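You operate a simulated robot arm through the tools that you are given. There is no shell and no other tool. Be economical: measure what you need, move in short steps, check, and stop when the job is done.

The job below is to be done with a simulated robot arm. You get a single attempt, and the scene is never put back.

TASK
Pump the barrow wheel to the pressure printed on it.
Fine: use the bench pump; hold the red pump button till the gauge shows nought before you lift the pump coupling off; push it back on the pump's brass peg.

It is judged by the outcome, as a careful person would: the job done as asked, and still so three seconds after it is handed in. It fails if anything else is knocked over, pushed out of place, dropped, spilled or broken.

THE ROBOT
A 7-joint arm with a two-finger parallel gripper, fixed in place. Base frame: the origin is at the foot of the arm, x ahead of it, y to its left, z up. Readings come in mm, rad, newtons and seconds.
With the tool pointing down near the work surface it reaches from about 220 to 740 mm from the base axis. Its first joint turns from -2.897 to 2.897 rad. Payload 1.57 kg.
Tool frame: the origin (TCP) lies between the finger pads and is the grasp point; the fingertips stand 30 mm ahead of it; z points along the fingers, y is the line along which they close. The gripper opens to 110 mm. The fingers are 24 mm wide and 12 mm thick; the gripper's body (48 by 112 mm) begins 78 mm behind the TCP.
Orientation is that of the tool frame in the base frame, as [roll, pitch, yaw] about the fixed x, y, z axes, in that order (R = Rz(yaw) Ry(pitch) Rx(roll)). With the fingers straight down and closing along the base's y, the tool's x points along the base's -x, its y along +y and its z along -z.

THE INTERFACE
- The arm moves only by the tool send_rows. Its argument "commands" is a list of rows, each a list of 3 entries, a list of its own where there are three numbers: the shift along the tool's x, y, z in units of 150 mm (1.0 is 150 mm), then the turn, a rotation vector about the tool's x, y, z in units of 120 degrees (1.0 is 120 degrees), then the opening in per cent of the stroke, from 0 (shut) to 100 (fully open). In form: [[[tx, ty, tz], [rx, ry, rz], gripper], ...]. A call has 1 to 12 rows; each row is the pose to reach, as a shift and turn from the pose commanded when the call began, along the tool's axes at that moment. A call with a number of a shift or a turn outside -1 to 1 is refused whole. A row lasts 0.2 s, in which the tool goes at most 50 mm and 0.15 rad; a call with a longer step from one row to the next is refused whole, and so is a gripper value outside its range. Where a pose cannot be reached the arm comes as near as it can. A force on the tool above 40 N (or 10 N above the force at the start of the call, whichever is more), or a blocked arm, ends the call early, and 0.2 s more pass. Each finger travels about 45 mm/s and halts on what it meets, pressing with about 21 N; the grip force reading is that of the motor and also rises with nothing between the fingers. The clock runs only during rows and for 0.2 s after the last one: add rows that repeat a pose to give the fingers time. It gives the time, the measured TCP pose, the force on the tool (base axes), the opening and the grip force at its end, in the units of the frame above (readings bear some noise), and new pictures: "show" is both (left out), scene, wrist or none.
- Cameras (640 x 400 px; columns grow to the right, rows downward): "scene" is fixed at [219.3, 497.4, 1608.6]; the picture's right is [-1.00, -0.03, 0.00], its down [-0.01, 0.47, -0.88] and it looks along [0.03, -0.88, -0.47] (base axes); focal length 337 px, centre (320, 200). "wrist" rides on the gripper at [-36, 0, -80] in the tool frame; the picture's right is [0.00, -1.00, 0.00], its down [0.97, 0.00, -0.24] and it looks along [0.24, 0.00, 0.97] (tool axes); focal length 218 px, centre (320, 200). There is no depth. A picture from a camera that has moved, and an enlarged one, comes with that camera's place and axes in the base frame and with its lens.
- raise_lower(by): slides the trunk up (or, below 0, down) by that many mm; the arm rides with it, the base frame stays. It gives what a move gives, with no picture.
- close_up(camera, box): a new picture of the part [left, top, right, bottom] of that camera's present view, enlarged. The clock stands still meanwhile.
- hand_in(): hands the job in; it is judged then, once.

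Work in short steps. Places have to be worked out from the pictures, the camera data and where the tool is seen: move nearer, look again, correct. Check each grasp and each placing, and mend what went wrong. You have 120 turns and 150 pictures in all, those below and enlarged ones among them. Open the gripper and draw the arm clear of the work before you hand the job in, unless the task says otherwise; then end with one line.

The tools are called after ">>>" by a JSON object that holds its "fn" and its "kwargs". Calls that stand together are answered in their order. send_rows: Moves the arm, as the interface text tells. Its arguments: {"type":"object","properties":{"commands":{"type":"array","items":{"type":"array"}},"show":{"type":"string","enum":["both","scene","wrist","none"]}},"required":["commands"]} The other tools are called the same way: raise_lower (by) slides the trunk up or down; close_up (camera, box) takes an enlarged picture of a part of a camera's view; hand_in () hands the job in.

At the start:

```text
clock: 0.0
eef_pos: [234.6, -376.3, 1282.0]
orientation: [-3.14, 0.0, -3.14]
contact_force: [-0.2, 1.0, 0.2]
finger_gap: 110.2
grip_force: 0.0
trunk travel left (down, up): [-525.0, 65.0]
```

scene: 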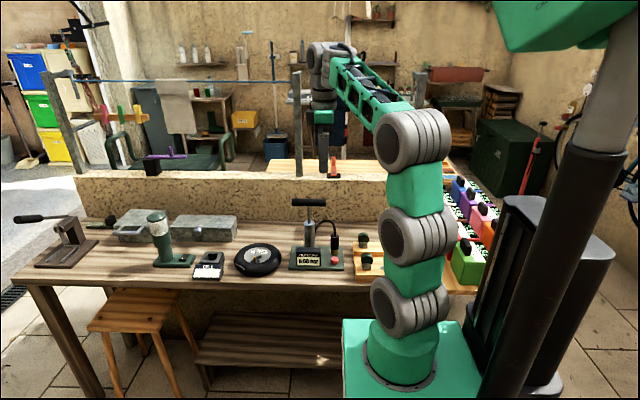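
wrist: 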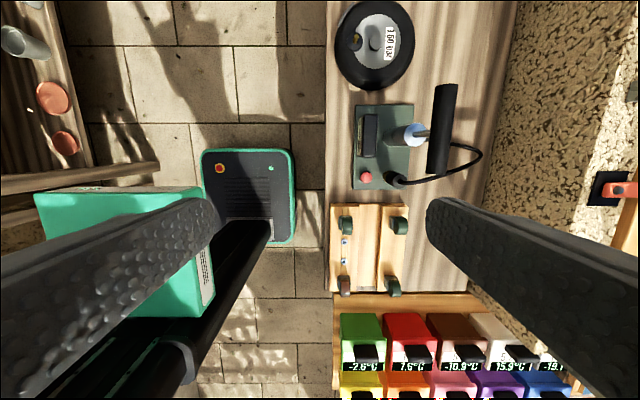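

I start by looking closer at the wheel and the pump in both views.

>>> {"fn": "close_up", "kwargs": {"camera": "scene", "box": [220, 180, 400, 292]}}

>>> {"fn": "close_up", "kwargs": {"camera": "wrist", "box": [320, 0, 500, 112]}}

>>> {"fn": "close_up", "kwargs": {"camera": "wrist", "box": [320, 80, 500, 192]}}

```text
3.56 times, centred on (310, 236) of scene
camera zoom: at [219.3, 497.4, 1608.6], right [-1.0, -0.03, 0.0], down [-0.01, 0.47, -0.88], along [0.03, -0.88, -0.47], focal length 1197 px, centre (356, 72)
```

zoom: 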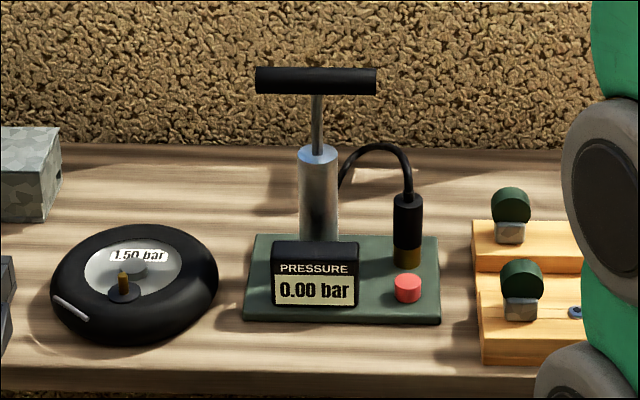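

```text
3.56 times, centred on (410, 56) of wrist
camera zoom: at [270.4, -375.6, 1362.0], right [0.0, -1.0, 0.0], down [-0.97, 0.0, 0.24], along [-0.24, 0.0, -0.97], focal length 776 px, centre (0, 712)
```

zoom: 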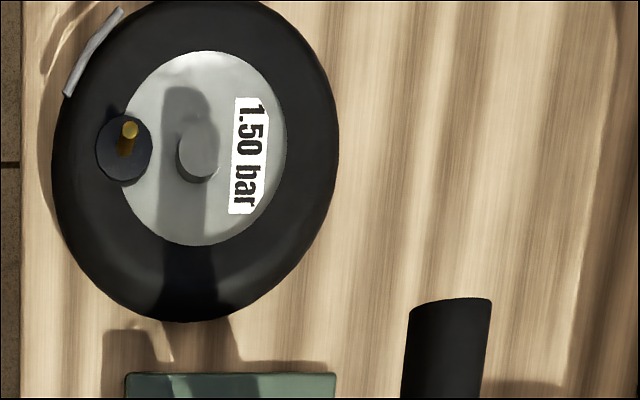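

```text
3.56 times, centred on (410, 136) of wrist
camera zoom: at [270.4, -375.6, 1362.0], right [0.0, -1.0, 0.0], down [-0.97, 0.0, 0.24], along [-0.24, 0.0, -0.97], focal length 776 px, centre (0, 428)
```

zoom: 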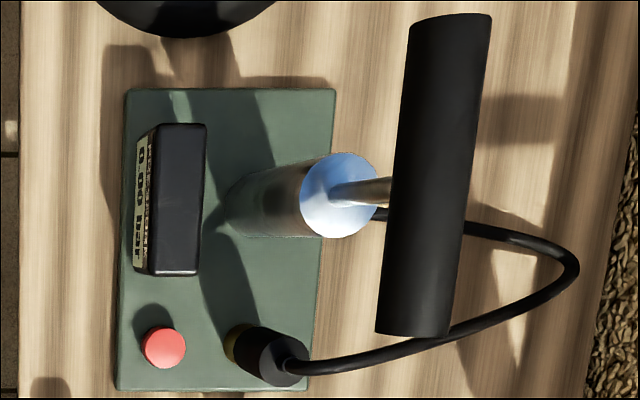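

The wheel is marked 1.50 bar and the gauge shows 0.00. I judge the coupling to be near (200,-544), z 843–908, the handle at (295,-545,1043), and the valve tip near (477,-446,~880). The handle blocks a vertical grip, so I'll approach from the front at 45° with the fingers closing along x. First I yaw by 90°.

>>> {"fn": "send_rows", "kwargs": {"commands": [[[0.02, -0.03, 0.07], [0, 0, 0.0625], 100], [[0.04, -0.06, 0.14], [0, 0, 0.125], 100], [[0.06, -0.09, 0.21], [0, 0, 0.1875], 100], [[0.08, -0.12, 0.28], [0, 0, 0.25], 100], [[0.1, -0.15, 0.35], [0, 0, 0.3125], 100], [[0.12, -0.15, 0.42], [0, 0, 0.375], 100], [[0.14, -0.15, 0.49], [0, 0, 0.4375], 100], [[0.16, -0.15, 0.56], [0, 0, 0.5], 100], [[0.18, -0.15, 0.63], [0, 0, 0.5625], 100], [[0.2, -0.15, 0.7], [0, 0, 0.625], 100], [[0.22, -0.15, 0.77], [0, 0, 0.6875], 100], [[0.23, -0.15, 0.84], [0, 0, 0.75], 100]], "show": "none"}}

```text
clock: 2.6
eef_pos: [199.9, -398.1, 1158.1]
orientation: [-3.14, -0.001, 1.569]
contact_force: [0.1, -0.2, 0.6]
finger_gap: 109.9
grip_force: 0.2
trunk travel left (down, up): [-525.0, 65.0]
```

The yaw is done. Next I tilt 45° so the fingers point towards -y and down.

>>> {"fn": "send_rows", "kwargs": {"commands": [[[0, 0, 0], [0, -0.0625, 0], 100], [[0, 0, 0], [0, -0.125, 0], 100], [[0, 0, 0], [0, -0.1875, 0], 100], [[0, 0, 0], [0, -0.25, 0], 100], [[0, 0, 0], [0, -0.3125, 0], 100], [[0, 0, 0], [0, -0.375, 0], 100]]}}

```text
clock: 4.0
eef_pos: [198.2, -399.1, 1157.4]
orientation: [-3.14, 0.791, 1.571]
contact_force: [-0.1, 0.0, 0.6]
finger_gap: 109.9
grip_force: 0.1
trunk travel left (down, up): [-525.0, 65.0]
camera wrist: at [199.4, -366.4, 1238.2], right [-1.0, 0.0, 0.0], down [0.0, 0.85, -0.52], along [0.0, -0.52, -0.85], focal length 218 px, centre (320, 200)
```

scene: 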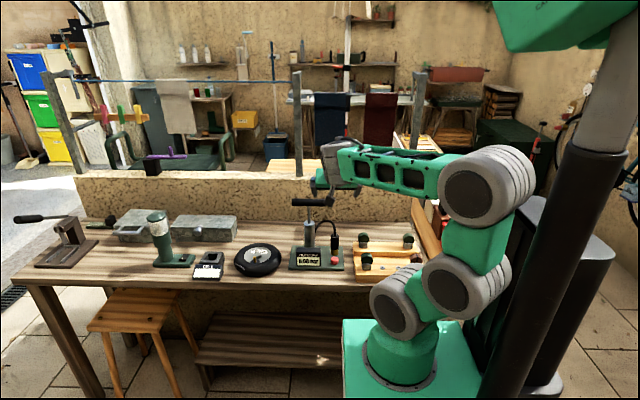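
wrist: 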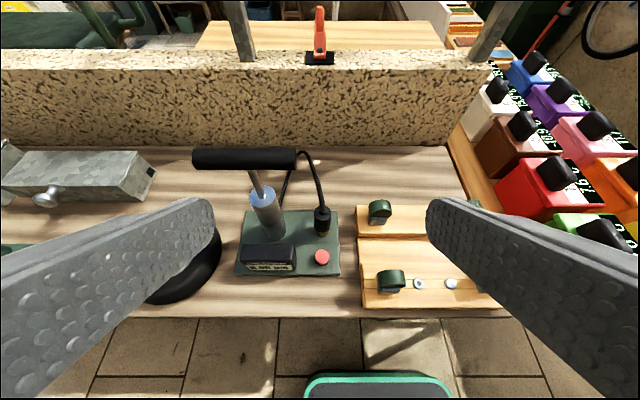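

Good view. I'll enlarge the pump area for a precise triangulation.

>>> {"fn": "close_up", "kwargs": {"camera": "wrist", "box": [190, 140, 350, 290]}}

>>> {"fn": "close_up", "kwargs": {"camera": "scene", "box": [280, 185, 380, 280]}}

```text
2.67 times, centred on (270, 215) of wrist
camera zoom: at [199.4, -366.4, 1238.2], right [-1.0, 0.0, 0.0], down [0.0, 0.85, -0.52], along [0.0, -0.52, -0.85], focal length 582 px, centre (453, 160)
```

zoom: 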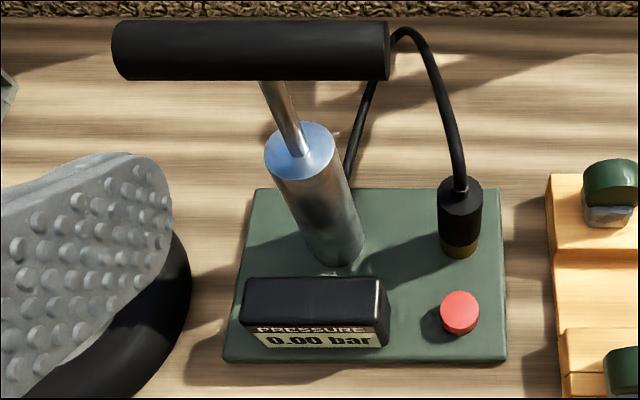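

```text
4.21 times, centred on (330, 232) of scene
camera zoom: at [219.3, 497.4, 1608.6], right [-1.0, -0.03, 0.0], down [-0.01, 0.47, -0.88], along [0.03, -0.88, -0.47], focal length 1418 px, centre (278, 63)
```

zoom: 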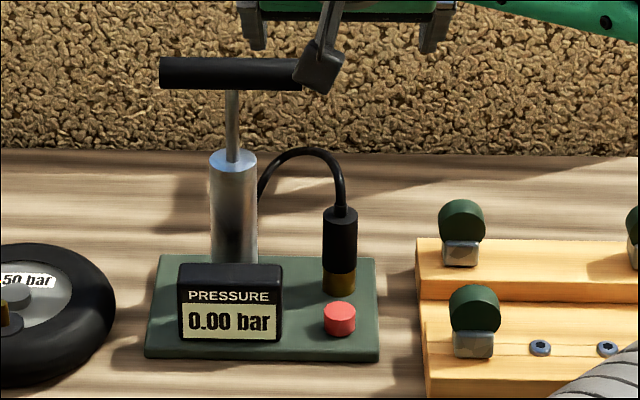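

Both views agree: coupling axis at about (195,-545), top z≈908. I move to a pre-grasp on the 45° line and narrow the fingers.

>>> {"fn": "send_rows", "kwargs": {"commands": [[[0.15, -0.01, 0.22], [0, 0, 0], 80], [[0.3, -0.02, 0.45], [0, 0, 0], 60], [[0.45, -0.02, 0.67], [0, 0, 0], 55], [[0.617, -0.02, 0.9], [0, 0, 0], 55], [[0.617, -0.02, 0.9], [0, 0, 0], 55]]}}

```text
clock: 5.2
eef_pos: [197.0, -429.3, 996.0]
orientation: [3.141, 0.785, 1.571]
contact_force: [-0.2, 0.3, -0.2]
finger_gap: 60.4
grip_force: 0.1
trunk travel left (down, up): [-525.0, 65.0]
camera wrist: at [196.9, -396.6, 1078.0], right [-1.0, 0.0, 0.0], down [0.0, 0.86, -0.52], along [0.0, -0.52, -0.86], focal length 218 px, centre (320, 200)
```

scene: 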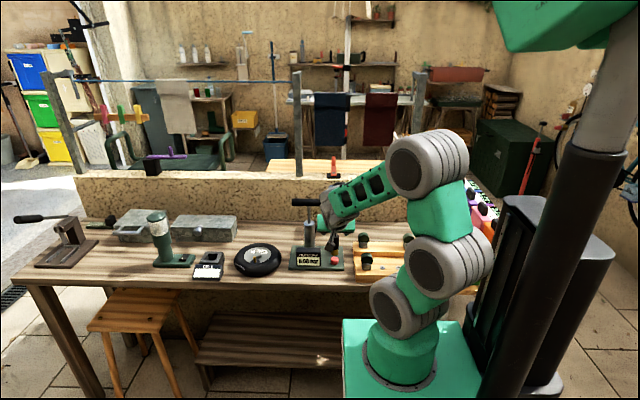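
wrist: 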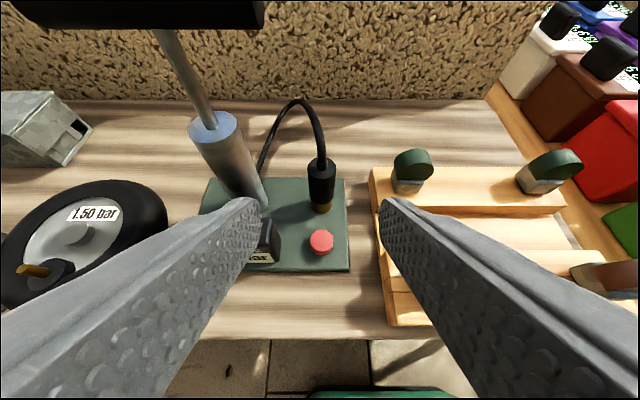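

The coupling is at x≈196, y≈-544, so the aim holds. I advance most of the way along the tool axis.

>>> {"fn": "send_rows", "kwargs": {"commands": [[[0, -0.005, 0.25], [0, 0, 0], 55], [[0, -0.005, 0.5], [0, 0, 0], 55], [[0, -0.005, 0.75], [0, 0, 0], 55]], "show": "wrist"}}

```text
clock: 6.0
eef_pos: [194.9, -510.1, 915.9]
orientation: [-3.14, 0.784, 1.572]
contact_force: [0.3, -0.1, -0.5]
finger_gap: 60.5
grip_force: 0.1
trunk travel left (down, up): [-525.0, 65.0]
camera wrist: at [196.1, -477.8, 997.0], right [-1.0, 0.0, 0.0], down [0.0, 0.86, -0.52], along [0.0, -0.52, -0.86], focal length 218 px, centre (320, 200)
```

wrist: 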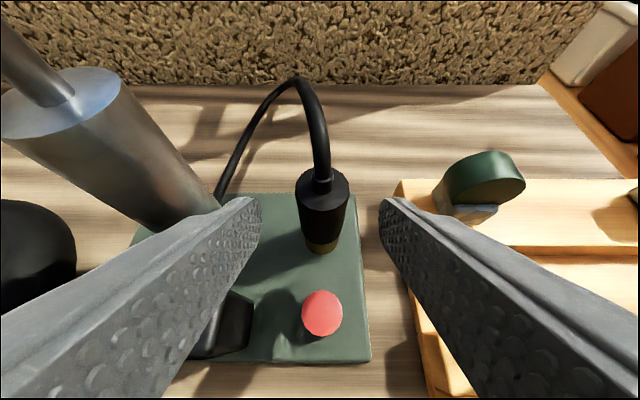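

Still aligned. I advance 50 mm and close on the coupling.

>>> {"fn": "send_rows", "kwargs": {"commands": [[[0, 0, 0.17], [0, 0, 0], 55], [[0, 0, 0.333], [0, 0, 0], 55], [[0, 0, 0.333], [0, 0, 0], 40], [[0, 0, 0.333], [0, 0, 0], 25], [[0, 0, 0.333], [0, 0, 0], 15], [[0, 0, 0.333], [0, 0, 0], 10], [[0, 0, 0.333], [0, 0, 0], 10]]}}

>>> {"fn": "close_up", "kwargs": {"camera": "scene", "box": [280, 185, 380, 280]}}

```text
clock: 7.6
eef_pos: [196.4, -544.3, 879.9]
orientation: [-3.139, 0.786, 1.569]
contact_force: [0.5, -0.7, 0.7]
finger_gap: 31.2
grip_force: 20.6
trunk travel left (down, up): [-525.0, 65.0]
camera wrist: at [196.2, -513.5, 962.3], right [-1.0, 0.0, 0.0], down [0.0, 0.86, -0.52], along [0.0, -0.52, -0.86], focal length 218 px, centre (320, 200)
```

scene: 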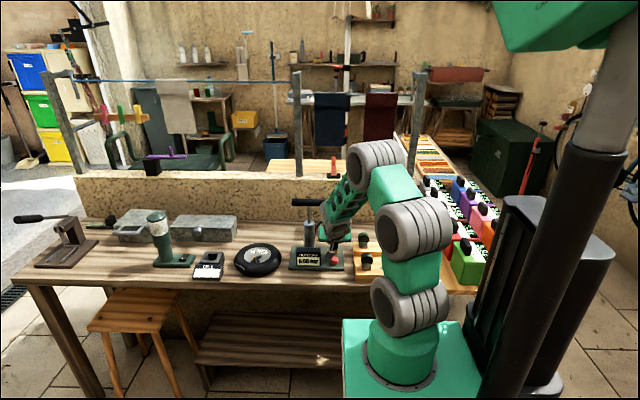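
wrist: 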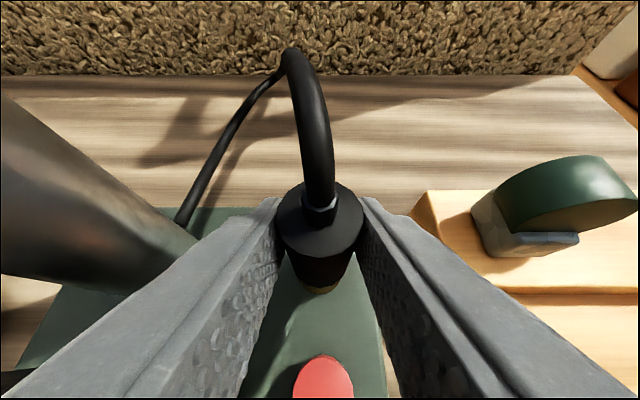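

```text
4.21 times, centred on (330, 232) of scene
camera zoom: at [219.3, 497.4, 1608.6], right [-1.0, -0.03, 0.0], down [-0.01, 0.47, -0.88], along [0.03, -0.88, -0.47], focal length 1418 px, centre (278, 63)
```

zoom: 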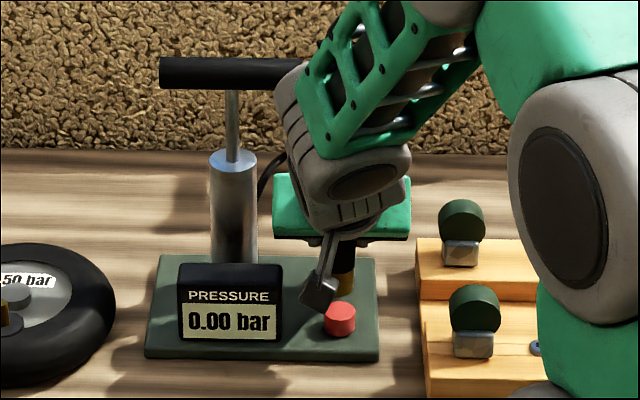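

The coupling is held (gap 31 mm). An odd dark part shows near the gripper in the scene view, so I enlarge it before moving.

>>> {"fn": "close_up", "kwargs": {"camera": "scene", "box": [315, 215, 365, 275]}}

```text
6.67 times, centred on (340, 245) of scene
camera zoom: at [219.3, 497.4, 1608.6], right [-1.0, -0.03, 0.0], down [-0.01, 0.47, -0.88], along [0.03, -0.88, -0.47], focal length 2245 px, centre (187, -100)
```

zoom: 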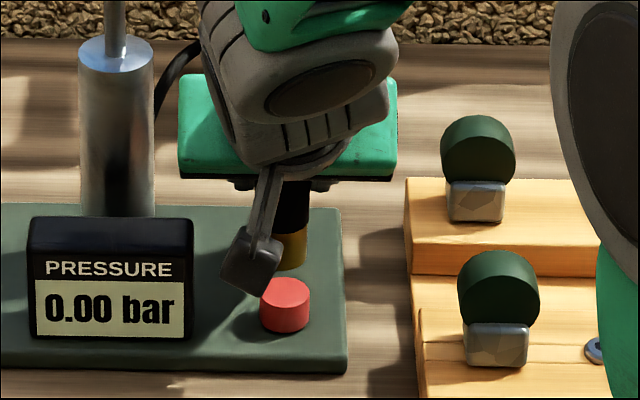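

That is an attachment on the wrist, well clear of everything. Now I lift the coupling straight up.

>>> {"fn": "send_rows", "kwargs": {"commands": [[[-0.05, 0, -0.05], [0, 0, 0], 10], [[-0.1, 0, -0.1], [0, 0, 0], 10], [[-0.17, 0, -0.17], [0, 0, 0], 10], [[-0.24, 0, -0.24], [0, 0, 0], 10], [[-0.3, 0, -0.3], [0, 0, 0], 10]]}}

>>> {"fn": "close_up", "kwargs": {"camera": "scene", "box": [220, 180, 380, 280]}}

```text
clock: 8.8
eef_pos: [196.8, -544.5, 944.3]
orientation: [-3.14, 0.786, 1.573]
contact_force: [0.0, 0.0, -0.8]
finger_gap: 30.9
grip_force: 20.9
trunk travel left (down, up): [-525.0, 65.0]
camera wrist: at [196.2, -512.7, 1024.8], right [-1.0, 0.0, 0.0], down [0.0, 0.86, -0.52], along [0.0, -0.52, -0.86], focal length 218 px, centre (320, 200)
```

scene: 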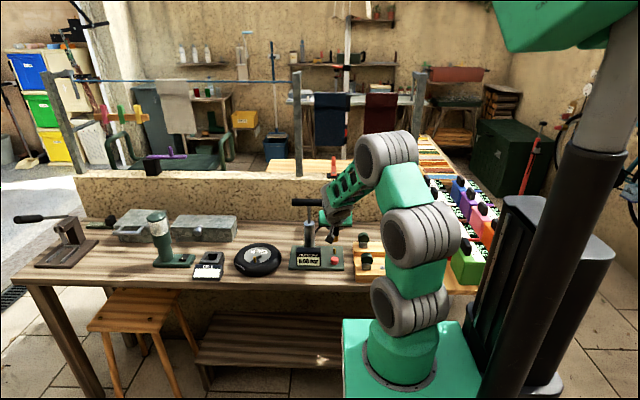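
wrist: 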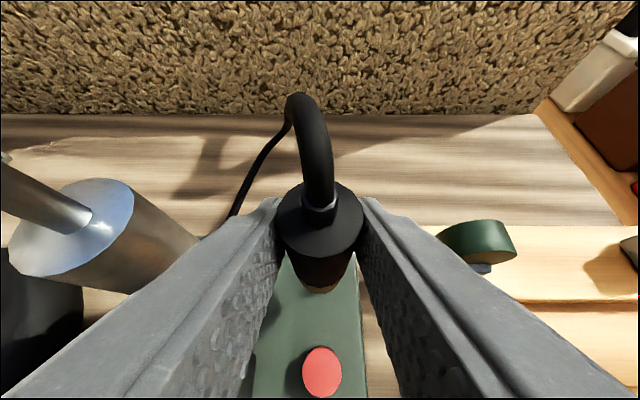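

```text
4.00 times, centred on (300, 230) of scene
camera zoom: at [219.3, 497.4, 1608.6], right [-1.0, -0.03, 0.0], down [-0.01, 0.47, -0.88], along [0.03, -0.88, -0.47], focal length 1347 px, centre (400, 80)
```

zoom: 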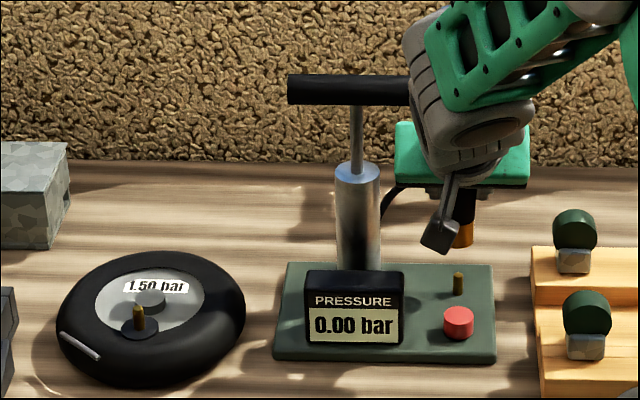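

The coupling is off, and the peg (tip z≈849) is visible. The wheel valve tip works out at about (476,-446,880). I carry the coupling forward in front of the gauge and then towards +x, watching the hose force.

>>> {"fn": "send_rows", "kwargs": {"commands": [[[0.06, 0, -0.17], [0, 0, 0], 10], [[0.13, 0, -0.35], [0, 0, 0], 10], [[0.19, 0, -0.52], [0, 0, 0], 10], [[0.255, 0, -0.688], [0, 0, 0], 10], [[0.255, 0.25, -0.688], [0, 0, 0], 10], [[0.255, 0.5, -0.688], [0, 0, 0], 10], [[0.255, 0.75, -0.688], [0, 0, 0], 10], [[0.255, 1.0, -0.688], [0, 0, 0], 10]]}}

```text
clock: 10.6
eef_pos: [347.3, -444.6, 989.6]
orientation: [-3.14, 0.787, 1.571]
contact_force: [0.8, -0.2, -0.7]
finger_gap: 30.8
grip_force: 21.2
trunk travel left (down, up): [-525.0, 65.0]
camera wrist: at [346.7, -412.3, 1071.6], right [-1.0, 0.0, 0.0], down [0.0, 0.86, -0.52], along [0.0, -0.52, -0.86], focal length 218 px, centre (320, 200)
```

scene: 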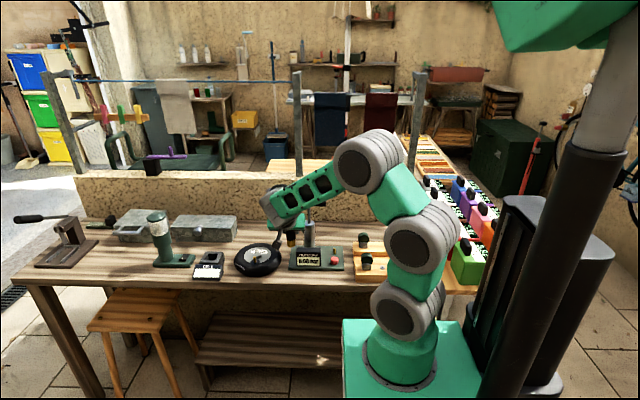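
wrist: 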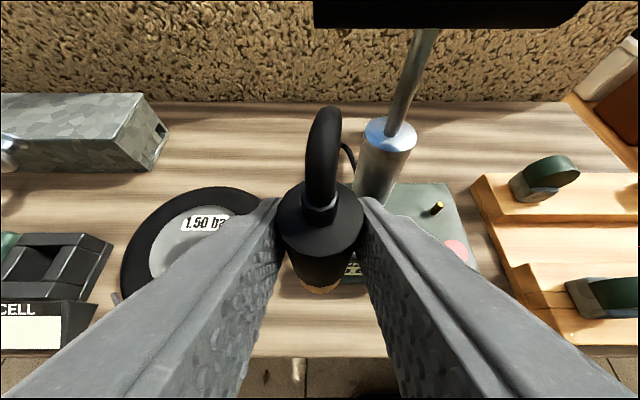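

No hose pull. The finger hides the valve, so I go to x≈476 but 55 mm behind it, to see it between the fingers.

>>> {"fn": "send_rows", "kwargs": {"commands": [[[-0.07, 0.22, 0.07], [0, 0, 0], 10], [[-0.13, 0.44, 0.13], [0, 0, 0], 10], [[-0.2, 0.66, 0.2], [0, 0, 0], 10], [[-0.26, 0.86, 0.26], [0, 0, 0], 10], [[-0.26, 0.86, 0.26], [0, 0, 0], 10]]}}

>>> {"fn": "close_up", "kwargs": {"camera": "scene", "box": [220, 180, 380, 280]}}

```text
clock: 11.8
eef_pos: [474.3, -498.5, 991.4]
orientation: [-3.141, 0.784, 1.572]
contact_force: [-0.5, 0.4, -0.6]
finger_gap: 30.9
grip_force: 20.9
trunk travel left (down, up): [-525.0, 65.0]
camera wrist: at [474.2, -466.7, 1072.1], right [-1.0, 0.0, 0.0], down [0.0, 0.86, -0.52], along [0.0, -0.52, -0.86], focal length 218 px, centre (320, 200)
```

scene: 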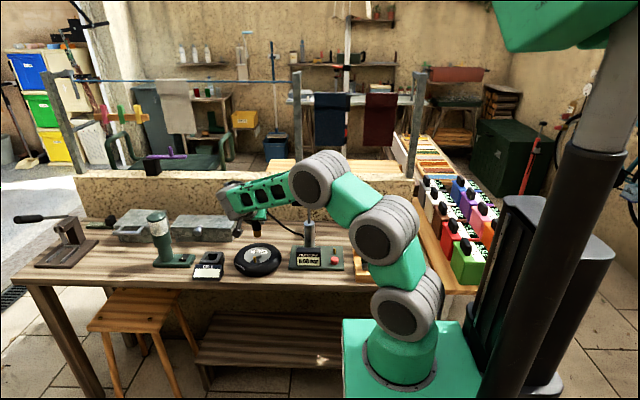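
wrist: 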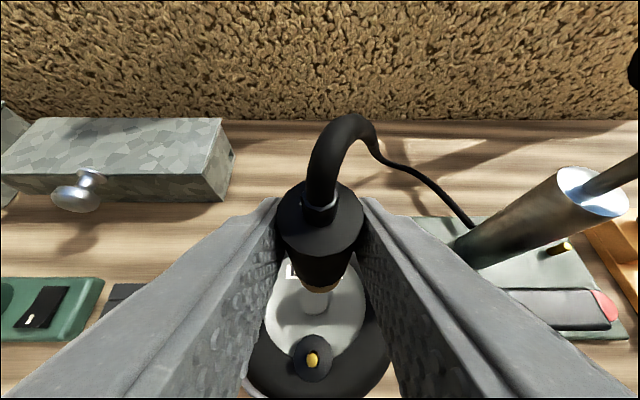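

```text
4.00 times, centred on (300, 230) of scene
camera zoom: at [219.3, 497.4, 1608.6], right [-1.0, -0.03, 0.0], down [-0.01, 0.47, -0.88], along [0.03, -0.88, -0.47], focal length 1347 px, centre (400, 80)
```

zoom: 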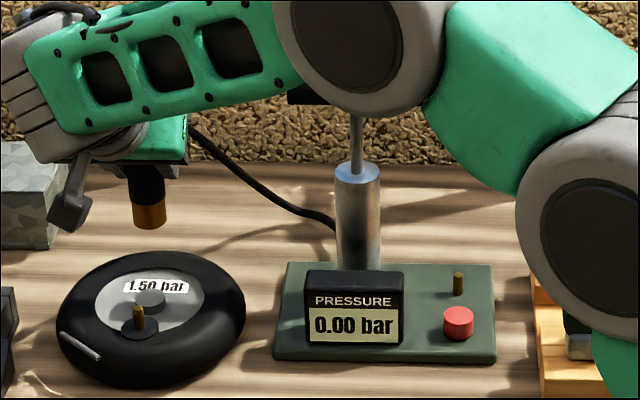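

Valve visible between the fingers. I enlarge it to fix its position.

>>> {"fn": "close_up", "kwargs": {"camera": "wrist", "box": [256, 300, 384, 380]}}

```text
5.00 times, centred on (320, 340) of wrist
camera zoom: at [474.2, -466.7, 1072.1], right [-1.0, 0.0, 0.0], down [0.0, 0.86, -0.52], along [0.0, -0.52, -0.86], focal length 1091 px, centre (320, -500)
```

zoom: 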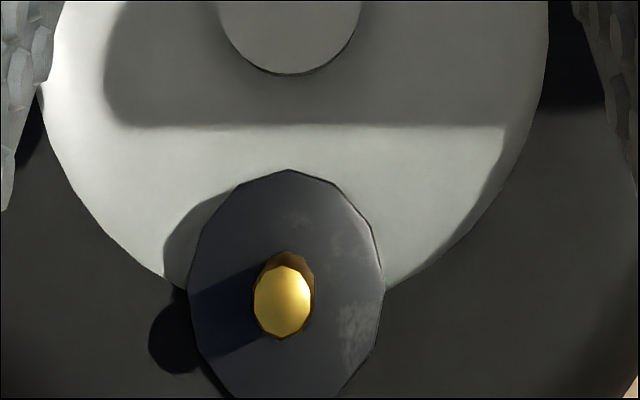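

I check where the coupling axis sits relative to the TCP with an enlargement.

>>> {"fn": "close_up", "kwargs": {"camera": "wrist", "box": [256, 160, 384, 300]}}

```text
2.86 times, centred on (320, 230) of wrist
camera zoom: at [474.2, -466.7, 1072.1], right [-1.0, 0.0, 0.0], down [0.0, 0.86, -0.52], along [0.0, -0.52, -0.86], focal length 624 px, centre (320, 114)
```

zoom: 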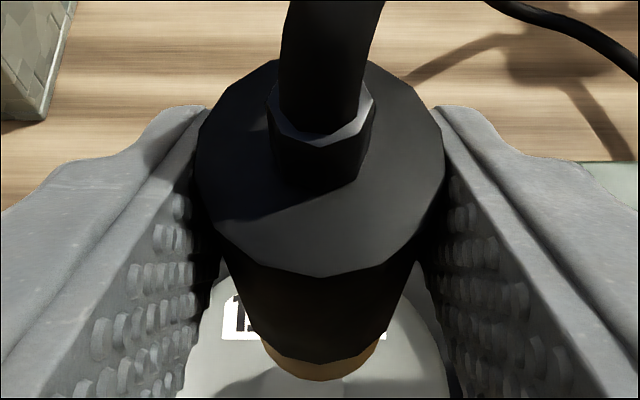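

The coupling axis is about 3 mm behind the TCP and its bottom about 75 mm below it. The valve is at (479.7,-448.6), so I move the coupling directly above it.

>>> {"fn": "send_rows", "kwargs": {"commands": [[[0.1, 0.015, -0.07], [0, 0, 0], 10], [[0.2, 0.03, -0.14], [0, 0, 0], 10], [[0.292, 0.037, -0.198], [0, 0, 0], 10], [[0.292, 0.037, -0.198], [0, 0, 0], 10]], "show": "wrist"}}

>>> {"fn": "close_up", "kwargs": {"camera": "scene", "box": [220, 200, 300, 280]}}

```text
clock: 12.8
eef_pos: [479.2, -447.9, 981.6]
orientation: [-3.138, 0.786, 1.57]
contact_force: [0.5, 0.5, -0.6]
finger_gap: 31.0
grip_force: 20.4
trunk travel left (down, up): [-525.0, 65.0]
camera wrist: at [480.1, -415.4, 1062.5], right [-1.0, 0.0, 0.0], down [0.0, 0.86, -0.52], along [0.0, -0.52, -0.86], focal length 218 px, centre (320, 200)
```

wrist: 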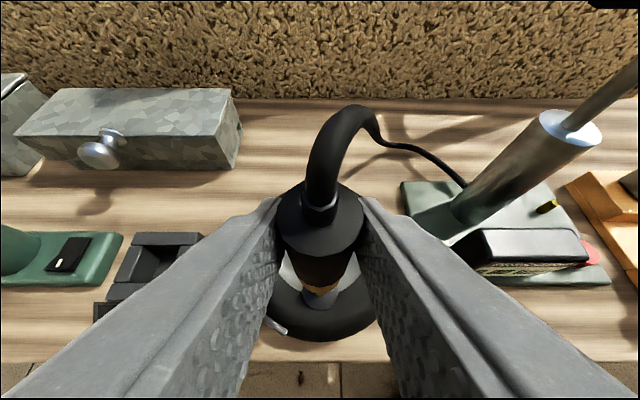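

```text
5.00 times, centred on (260, 240) of scene
camera zoom: at [219.3, 497.4, 1608.6], right [-1.0, -0.03, 0.0], down [-0.01, 0.47, -0.88], along [0.03, -0.88, -0.47], focal length 1684 px, centre (620, 0)
```

zoom: 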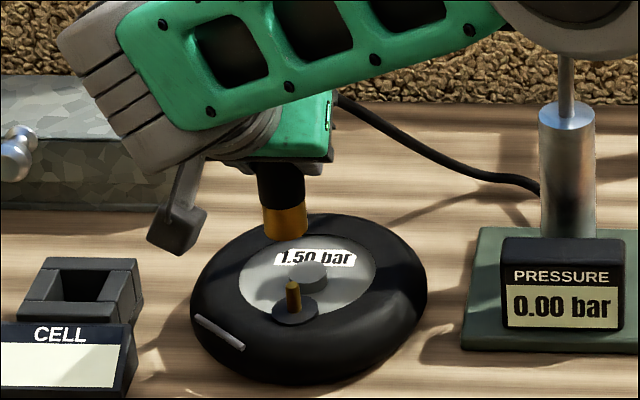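

In the scene view the coupling is lined up above the valve. I lower it gently, with a 1.5 mm +y correction.

>>> {"fn": "send_rows", "kwargs": {"commands": [[[0.007, 0, -0.007], [0, 0, 0], 10], [[0.067, 0, 0.053], [0, 0, 0], 10], [[0.127, 0, 0.113], [0, 0, 0], 10], [[0.177, 0, 0.163], [0, 0, 0], 10], [[0.207, 0, 0.193], [0, 0, 0], 10]], "show": "wrist"}}

>>> {"fn": "close_up", "kwargs": {"camera": "scene", "box": [220, 200, 300, 280]}}

```text
clock: 14.0
eef_pos: [480.0, -446.8, 936.7]
orientation: [-3.14, 0.786, 1.57]
contact_force: [0.4, 0.2, -1.6]
finger_gap: 31.0
grip_force: 21.1
trunk travel left (down, up): [-525.0, 65.0]
camera wrist: at [480.0, -414.1, 1019.5], right [-1.0, 0.0, 0.0], down [0.0, 0.86, -0.52], along [0.0, -0.52, -0.86], focal length 218 px, centre (320, 200)
```

wrist: 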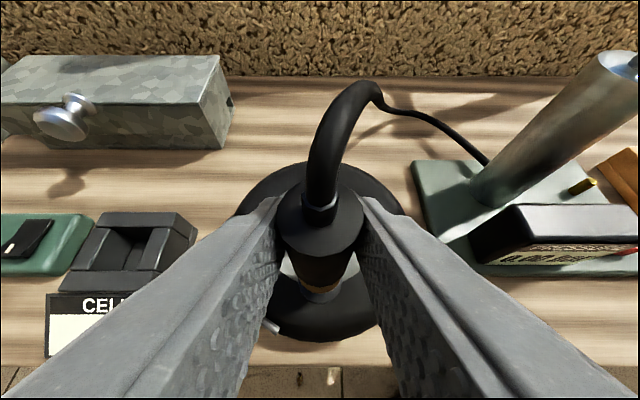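

```text
5.00 times, centred on (260, 240) of scene
camera zoom: at [219.3, 497.4, 1608.6], right [-1.0, -0.03, 0.0], down [-0.01, 0.47, -0.88], along [0.03, -0.88, -0.47], focal length 1684 px, centre (620, 0)
```

zoom: 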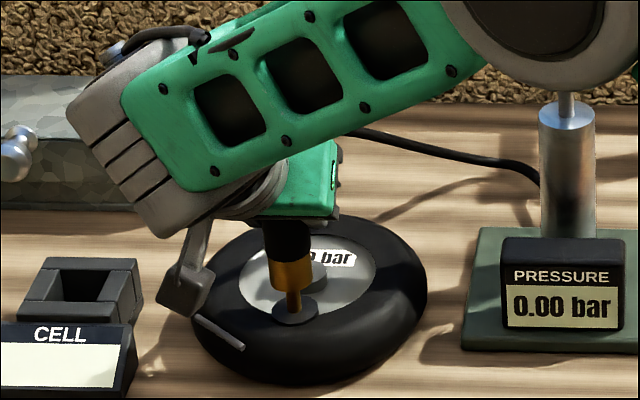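

Nearly on the tip. I continue down in small steps, watching the force.

>>> {"fn": "send_rows", "kwargs": {"commands": [[[0.024, 0, 0.024], [0, 0, 0], 10], [[0.047, 0, 0.047], [0, 0, 0], 10], [[0.07, 0, 0.07], [0, 0, 0], 10], [[0.094, 0, 0.094], [0, 0, 0], 10]], "show": "none"}}

>>> {"fn": "close_up", "kwargs": {"camera": "scene", "box": [220, 200, 300, 280]}}

```text
clock: 15.0
eef_pos: [481.4, -445.4, 917.1]
orientation: [-3.141, 0.785, 1.571]
contact_force: [0.4, -0.9, -1.3]
finger_gap: 30.8
grip_force: 21.1
trunk travel left (down, up): [-525.0, 65.0]
```

```text
5.00 times, centred on (260, 240) of scene
camera zoom: at [219.3, 497.4, 1608.6], right [-1.0, -0.03, 0.0], down [-0.01, 0.47, -0.88], along [0.03, -0.88, -0.47], focal length 1684 px, centre (620, 0)
```

zoom: 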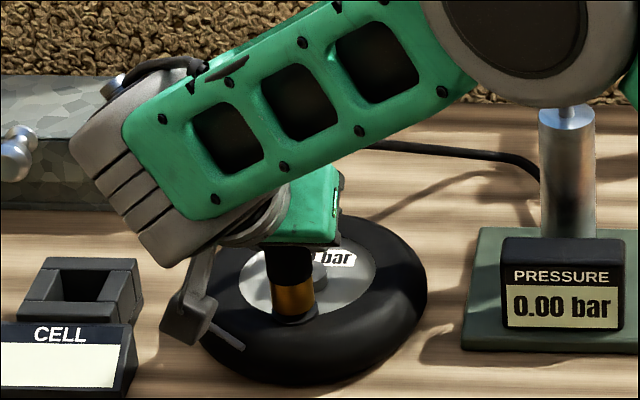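

No resistance; the sleeve is over the stem. A few more mm until it seats.

>>> {"fn": "send_rows", "kwargs": {"commands": [[[0.014, 0, 0.014], [0, 0, 0], 10], [[0.028, 0, 0.028], [0, 0, 0], 10], [[0.042, 0, 0.042], [0, 0, 0], 10], [[0.056, 0, 0.056], [0, 0, 0], 10]], "show": "wrist"}}

>>> {"fn": "close_up", "kwargs": {"camera": "scene", "box": [220, 200, 300, 280]}}

```text
clock: 16.0
eef_pos: [479.5, -446.6, 911.4]
orientation: [3.132, 0.794, 1.564]
contact_force: [-5.4, 4.9, 26.7]
finger_gap: 31.6
grip_force: 21.0
trunk travel left (down, up): [-525.0, 65.0]
camera wrist: at [479.5, -413.8, 992.9], right [-1.0, 0.0, -0.01], down [0.0, 0.85, -0.52], along [0.0, -0.52, -0.85], focal length 218 px, centre (320, 200)
```

wrist: 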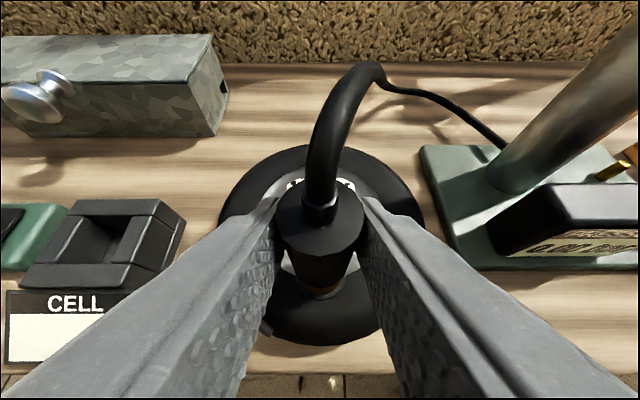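

```text
5.00 times, centred on (260, 240) of scene
camera zoom: at [219.3, 497.4, 1608.6], right [-1.0, -0.03, 0.0], down [-0.01, 0.47, -0.88], along [0.03, -0.88, -0.47], focal length 1684 px, centre (620, 0)
```

zoom: 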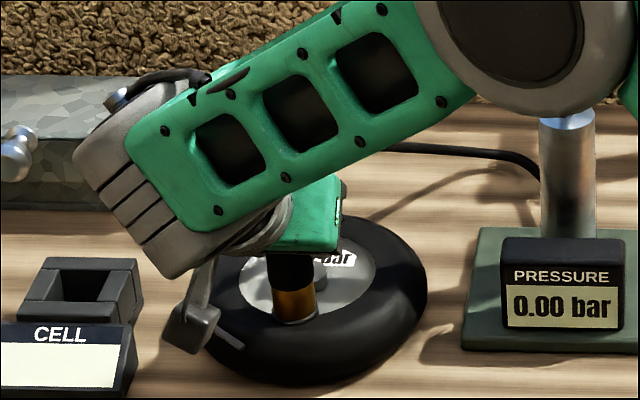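

Firm contact at z≈911, exactly as predicted for full seating. I relax the push and open the fingers.

>>> {"fn": "send_rows", "kwargs": {"commands": [[[-0.028, 0, -0.028], [0, 0, 0], 10], [[-0.028, 0, -0.028], [0, 0, 0], 35], [[-0.028, 0, -0.028], [0, 0, 0], 55], [[-0.028, 0, -0.028], [0, 0, 0], 55], [[-0.028, 0, -0.028], [0, 0, 0], 55]], "show": "wrist"}}

```text
clock: 17.2
eef_pos: [480.6, -445.5, 911.8]
orientation: [-3.141, 0.786, 1.572]
contact_force: [-0.3, 0.5, -0.3]
finger_gap: 60.4
grip_force: 0.0
trunk travel left (down, up): [-525.0, 65.0]
camera wrist: at [480.3, -414.2, 993.8], right [-1.0, 0.0, 0.0], down [0.0, 0.86, -0.52], along [0.0, -0.52, -0.86], focal length 218 px, centre (320, 200)
```

wrist: 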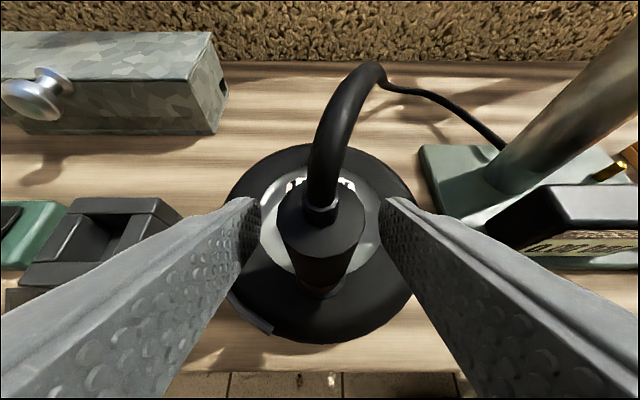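

It stays standing on the valve. I back out along the tool axis.

>>> {"fn": "send_rows", "kwargs": {"commands": [[[0, 0, -0.3], [0, 0, 0], 55], [[0, 0, -0.6], [0, 0, 0], 55], [[0, 0, -0.95], [0, 0, 0], 55]], "show": "wrist"}}

>>> {"fn": "close_up", "kwargs": {"camera": "scene", "box": [220, 180, 380, 280]}}

```text
refused: row 3 steps farther than a row can; nothing moved
```

```text
4.00 times, centred on (300, 230) of scene
camera zoom: at [219.3, 497.4, 1608.6], right [-1.0, -0.03, 0.0], down [-0.01, 0.47, -0.88], along [0.03, -0.88, -0.47], focal length 1347 px, centre (400, 80)
```

zoom: 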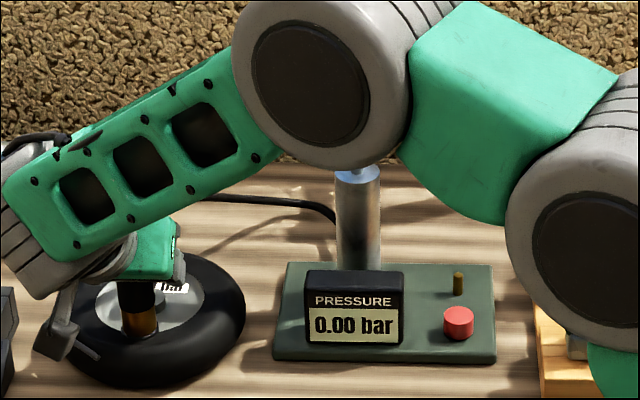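

The last row was too long; I repeat with even steps.

>>> {"fn": "send_rows", "kwargs": {"commands": [[[0, 0, -0.3], [0, 0, 0], 55], [[0, 0, -0.6], [0, 0, 0], 55], [[0, 0, -0.9], [0, 0, 0], 55]], "show": "wrist"}}

>>> {"fn": "close_up", "kwargs": {"camera": "scene", "box": [220, 180, 380, 280]}}

```text
clock: 18.0
eef_pos: [479.9, -350.2, 1007.5]
orientation: [-3.14, 0.786, 1.573]
contact_force: [-0.2, 0.8, 0.4]
finger_gap: 60.6
grip_force: 0.0
trunk travel left (down, up): [-525.0, 65.0]
camera wrist: at [479.3, -317.9, 1089.5], right [-1.0, 0.0, 0.0], down [0.0, 0.86, -0.52], along [0.0, -0.52, -0.86], focal length 218 px, centre (320, 200)
```

wrist: 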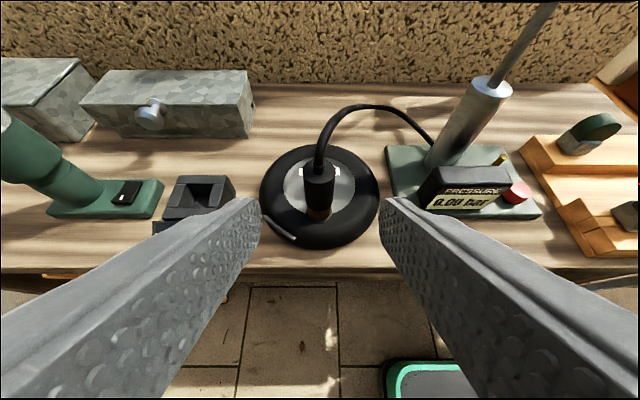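

```text
4.00 times, centred on (300, 230) of scene
camera zoom: at [219.3, 497.4, 1608.6], right [-1.0, -0.03, 0.0], down [-0.01, 0.47, -0.88], along [0.03, -0.88, -0.47], focal length 1347 px, centre (400, 80)
```

zoom: 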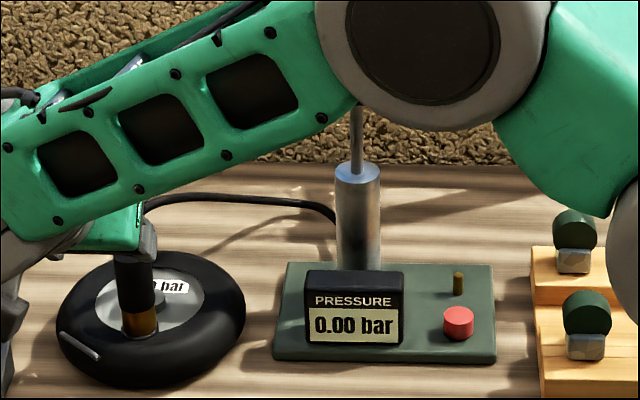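

The coupling stands upright on the valve and the gauge reads 0.00. Next is the handle, near (291,-549,~1036) with its bar along x. I straighten the tool to vertical while rising.

>>> {"fn": "send_rows", "kwargs": {"commands": [[[-0.12, 0, -0.12], [0, 0.0625, 0], 60], [[-0.24, 0, -0.24], [0, 0.125, 0], 60], [[-0.36, 0, -0.36], [0, 0.1875, 0], 60], [[-0.48, 0, -0.48], [0, 0.25, 0], 60], [[-0.6, 0, -0.6], [0, 0.3125, 0], 60], [[-0.707, 0, -0.707], [0, 0.375, 0], 60]], "show": "none"}}

```text
clock: 19.4
eef_pos: [481.6, -351.1, 1157.6]
orientation: [3.141, -0.002, 1.57]
contact_force: [-0.6, 0.6, 0.4]
finger_gap: 66.2
grip_force: 0.0
trunk travel left (down, up): [-525.0, 65.0]
```

Now I yaw back so the fingers close along y, moving towards the handle.

>>> {"fn": "send_rows", "kwargs": {"commands": [[[-0.05, -0.09, 0], [0, 0, -0.0625], 60], [[-0.1, -0.18, 0], [0, 0, -0.125], 60], [[-0.15, -0.27, 0], [0, 0, -0.1875], 60], [[-0.2, -0.36, 0], [0, 0, -0.25], 60], [[-0.25, -0.45, 0], [0, 0, -0.3125], 60], [[-0.3, -0.54, 0], [0, 0, -0.375], 60], [[-0.35, -0.63, 0], [0, 0, -0.4375], 60], [[-0.4, -0.72, 0], [0, 0, -0.5], 60], [[-0.45, -0.81, 0], [0, 0, -0.5625], 60], [[-0.5, -0.9, 0], [0, 0, -0.625], 60], [[-0.55, -0.97, 0], [0, 0, -0.6875], 60], [[-0.593, -1, 0], [0, 0, -0.75], 60]]}}

```text
clock: 22.0
eef_pos: [330.4, -439.5, 1157.4]
orientation: [-3.141, -0.001, -3.139]
contact_force: [-0.4, -0.3, 0.7]
finger_gap: 66.0
grip_force: 0.0
trunk travel left (down, up): [-525.0, 65.0]
camera wrist: at [365.9, -438.6, 1236.6], right [0.0, -1.0, 0.0], down [-0.97, 0.0, 0.24], along [-0.24, 0.0, -0.97], focal length 218 px, centre (320, 200)
```

scene: 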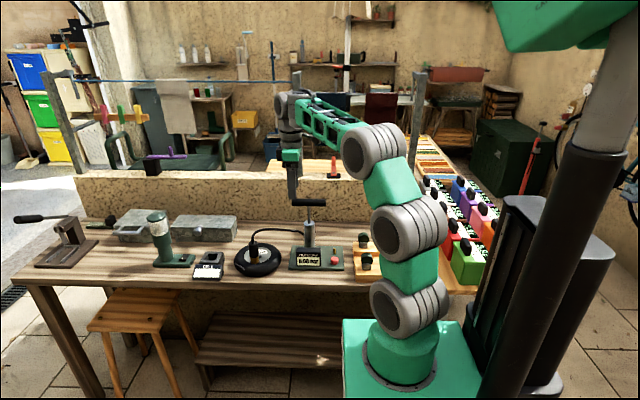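
wrist: 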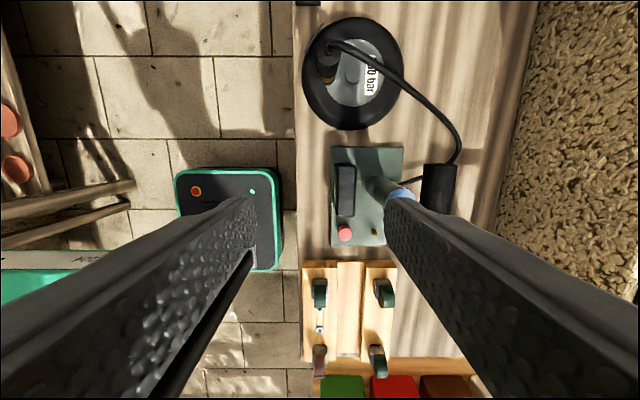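

The bar shows at y≈-549 in this view as well. I move above it and check.

>>> {"fn": "send_rows", "kwargs": {"commands": [[[0.09, -0.24, 0.03], [0, 0, 0], 60], [[0.17, -0.48, 0.06], [0, 0, 0], 60], [[0.26, -0.73, 0.1], [0, 0, 0], 60], [[0.26, -0.73, 0.18], [0, 0, 0], 60]]}}

>>> {"fn": "close_up", "kwargs": {"camera": "scene", "box": [240, 140, 400, 280]}}

```text
clock: 23.0
eef_pos: [291.9, -548.7, 1132.4]
orientation: [-3.139, 0.002, -3.141]
contact_force: [-0.6, -1.1, 0.2]
finger_gap: 65.8
grip_force: 0.0
trunk travel left (down, up): [-525.0, 65.0]
camera wrist: at [327.7, -548.0, 1210.8], right [0.0, -1.0, 0.0], down [-0.97, 0.0, 0.24], along [-0.24, 0.0, -0.97], focal length 218 px, centre (320, 200)
```

scene: 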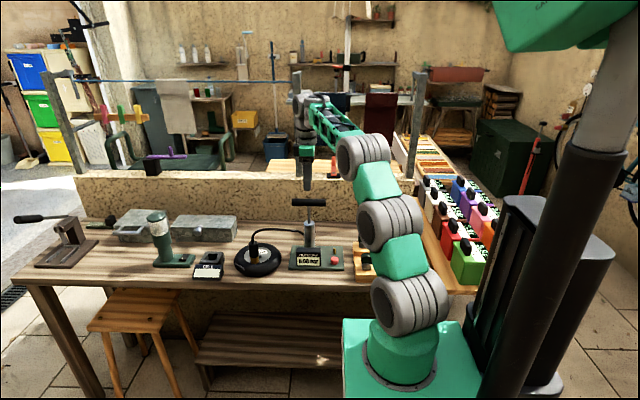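
wrist: 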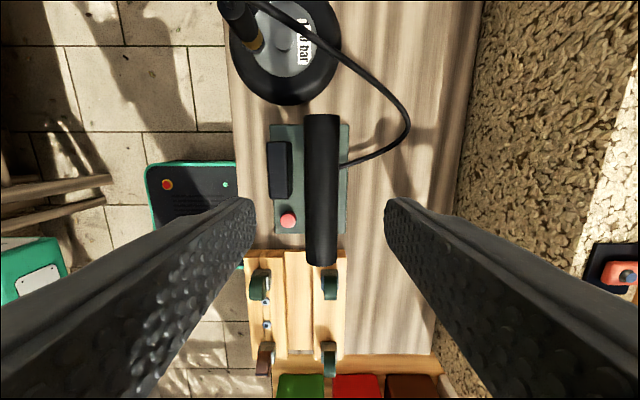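

```text
2.86 times, centred on (320, 210) of scene
camera zoom: at [219.3, 497.4, 1608.6], right [-1.0, -0.03, 0.0], down [-0.01, 0.47, -0.88], along [0.03, -0.88, -0.47], focal length 962 px, centre (320, 171)
```

zoom: 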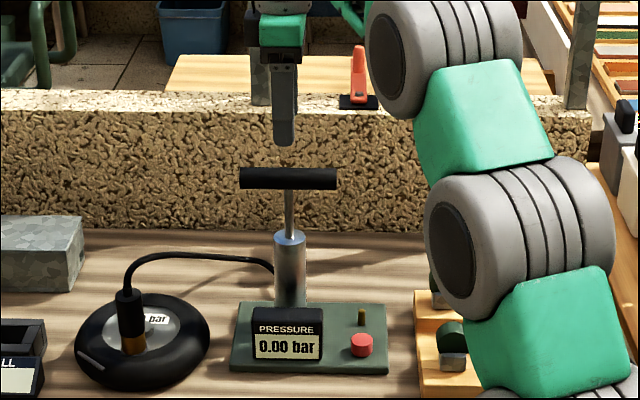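

The bar centre is at (288.5,-549), diameter ≈25. I descend so the tips reach just below the bar centre, then grip.

>>> {"fn": "send_rows", "kwargs": {"commands": [[[0.02, -0.002, 0.2], [0, 0, 0], 60], [[0.025, -0.002, 0.4], [0, 0, 0], 55], [[0.025, -0.002, 0.52], [0, 0, 0], 50], [[0.025, -0.002, 0.52], [0, 0, 0], 30], [[0.025, -0.002, 0.52], [0, 0, 0], 15], [[0.025, -0.002, 0.52], [0, 0, 0], 10], [[0.025, -0.002, 0.52], [0, 0, 0], 10]]}}

>>> {"fn": "close_up", "kwargs": {"camera": "scene", "box": [240, 140, 400, 280]}}

```text
clock: 24.6
eef_pos: [288.3, -550.0, 1052.7]
orientation: [-3.141, 0.0, 3.141]
contact_force: [1.0, -2.5, -0.5]
finger_gap: 27.2
grip_force: 30.1
trunk travel left (down, up): [-525.0, 65.0]
camera wrist: at [324.2, -549.1, 1132.7], right [0.0, -1.0, 0.0], down [-0.97, 0.0, 0.24], along [-0.24, 0.0, -0.97], focal length 218 px, centre (320, 200)
```

scene: 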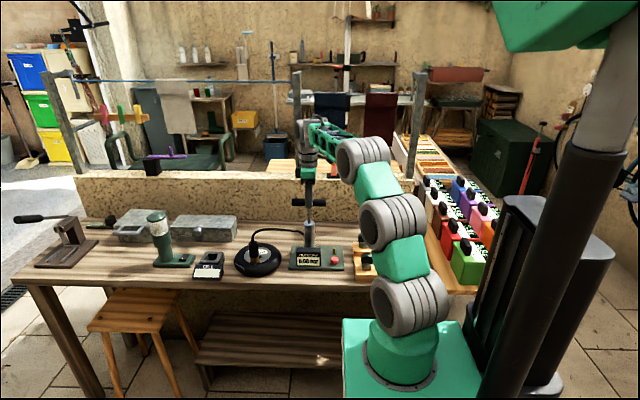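
wrist: 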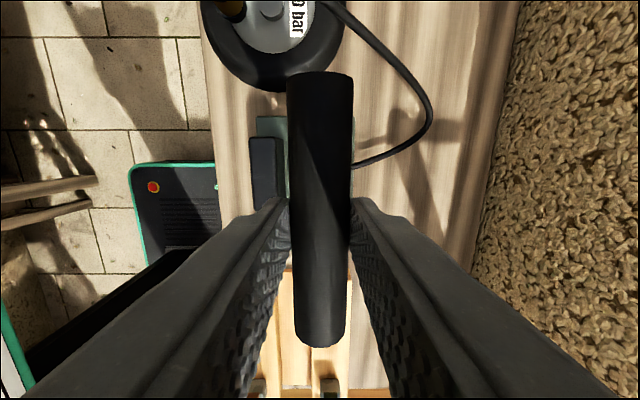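

```text
2.86 times, centred on (320, 210) of scene
camera zoom: at [219.3, 497.4, 1608.6], right [-1.0, -0.03, 0.0], down [-0.01, 0.47, -0.88], along [0.03, -0.88, -0.47], focal length 962 px, centre (320, 171)
```

zoom: 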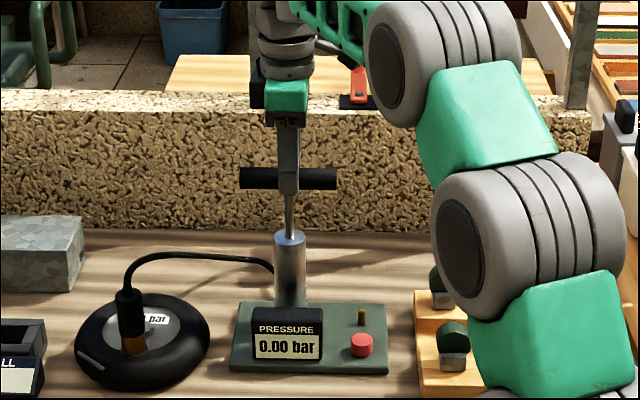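

The handle is gripped (gap 27 mm). I push down 20 mm slowly and see what the gauge does.

>>> {"fn": "send_rows", "kwargs": {"commands": [[[0, 0, 0.035], [0, 0, 0], 10], [[0, 0, 0.07], [0, 0, 0], 10], [[0, 0, 0.1], [0, 0, 0], 10], [[0, 0, 0.133], [0, 0, 0], 10]], "show": "none"}}

>>> {"fn": "close_up", "kwargs": {"camera": "scene", "box": [240, 140, 400, 280]}}

```text
clock: 25.6
eef_pos: [289.2, -549.9, 1033.7]
orientation: [-3.141, 0.001, 3.141]
contact_force: [3.3, -2.3, 4.7]
finger_gap: 27.0
grip_force: 37.3
trunk travel left (down, up): [-525.0, 65.0]
```

```text
2.86 times, centred on (320, 210) of scene
camera zoom: at [219.3, 497.4, 1608.6], right [-1.0, -0.03, 0.0], down [-0.01, 0.47, -0.88], along [0.03, -0.88, -0.47], focal length 962 px, centre (320, 171)
```

zoom: 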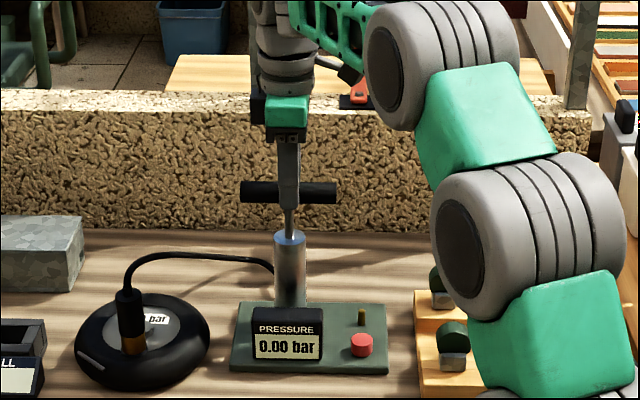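

The handle moves freely, gauge still 0.00. I push further.

>>> {"fn": "send_rows", "kwargs": {"commands": [[[0, 0, 0.035], [0, 0, 0], 10], [[0, 0, 0.07], [0, 0, 0], 10], [[0, 0, 0.1], [0, 0, 0], 10], [[0, 0, 0.133], [0, 0, 0], 10]], "show": "none"}}

>>> {"fn": "close_up", "kwargs": {"camera": "scene", "box": [240, 140, 400, 280]}}

```text
clock: 26.6
eef_pos: [287.5, -550.5, 1012.2]
orientation: [-3.141, -0.001, -3.141]
contact_force: [3.0, -4.7, 7.5]
finger_gap: 26.9
grip_force: 37.9
trunk travel left (down, up): [-525.0, 65.0]
```

```text
2.86 times, centred on (320, 210) of scene
camera zoom: at [219.3, 497.4, 1608.6], right [-1.0, -0.03, 0.0], down [-0.01, 0.47, -0.88], along [0.03, -0.88, -0.47], focal length 962 px, centre (320, 171)
```

zoom: 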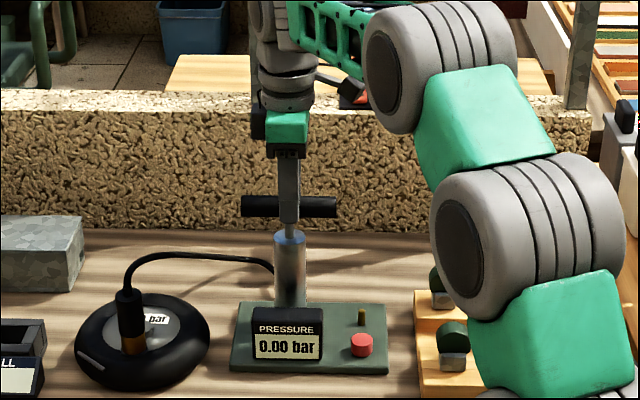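

Still zero; about 20 mm of clearance to the cylinder remains. I push 10 mm more.

>>> {"fn": "send_rows", "kwargs": {"commands": [[[0, 0, 0.03], [0, 0, 0], 10], [[0, 0, 0.067], [0, 0, 0], 10]], "show": "none"}}

>>> {"fn": "close_up", "kwargs": {"camera": "scene", "box": [240, 180, 340, 280]}}

```text
clock: 27.2
eef_pos: [288.7, -549.3, 1002.2]
orientation: [-3.138, 0.002, 3.14]
contact_force: [7.2, -8.3, 9.2]
finger_gap: 26.8
grip_force: 37.8
trunk travel left (down, up): [-525.0, 65.0]
```

```text
4.00 times, centred on (290, 230) of scene
camera zoom: at [219.3, 497.4, 1608.6], right [-1.0, -0.03, 0.0], down [-0.01, 0.47, -0.88], along [0.03, -0.88, -0.47], focal length 1347 px, centre (440, 80)
```

zoom: 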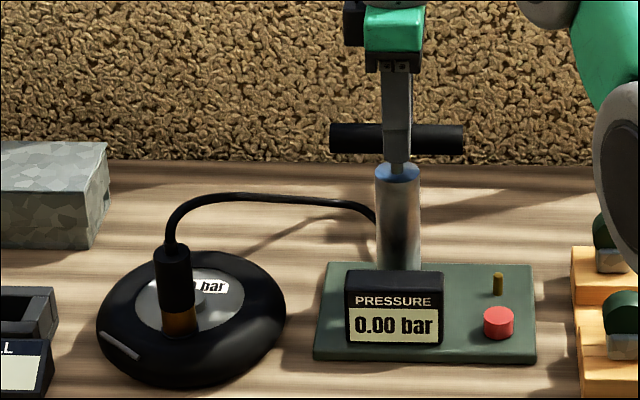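

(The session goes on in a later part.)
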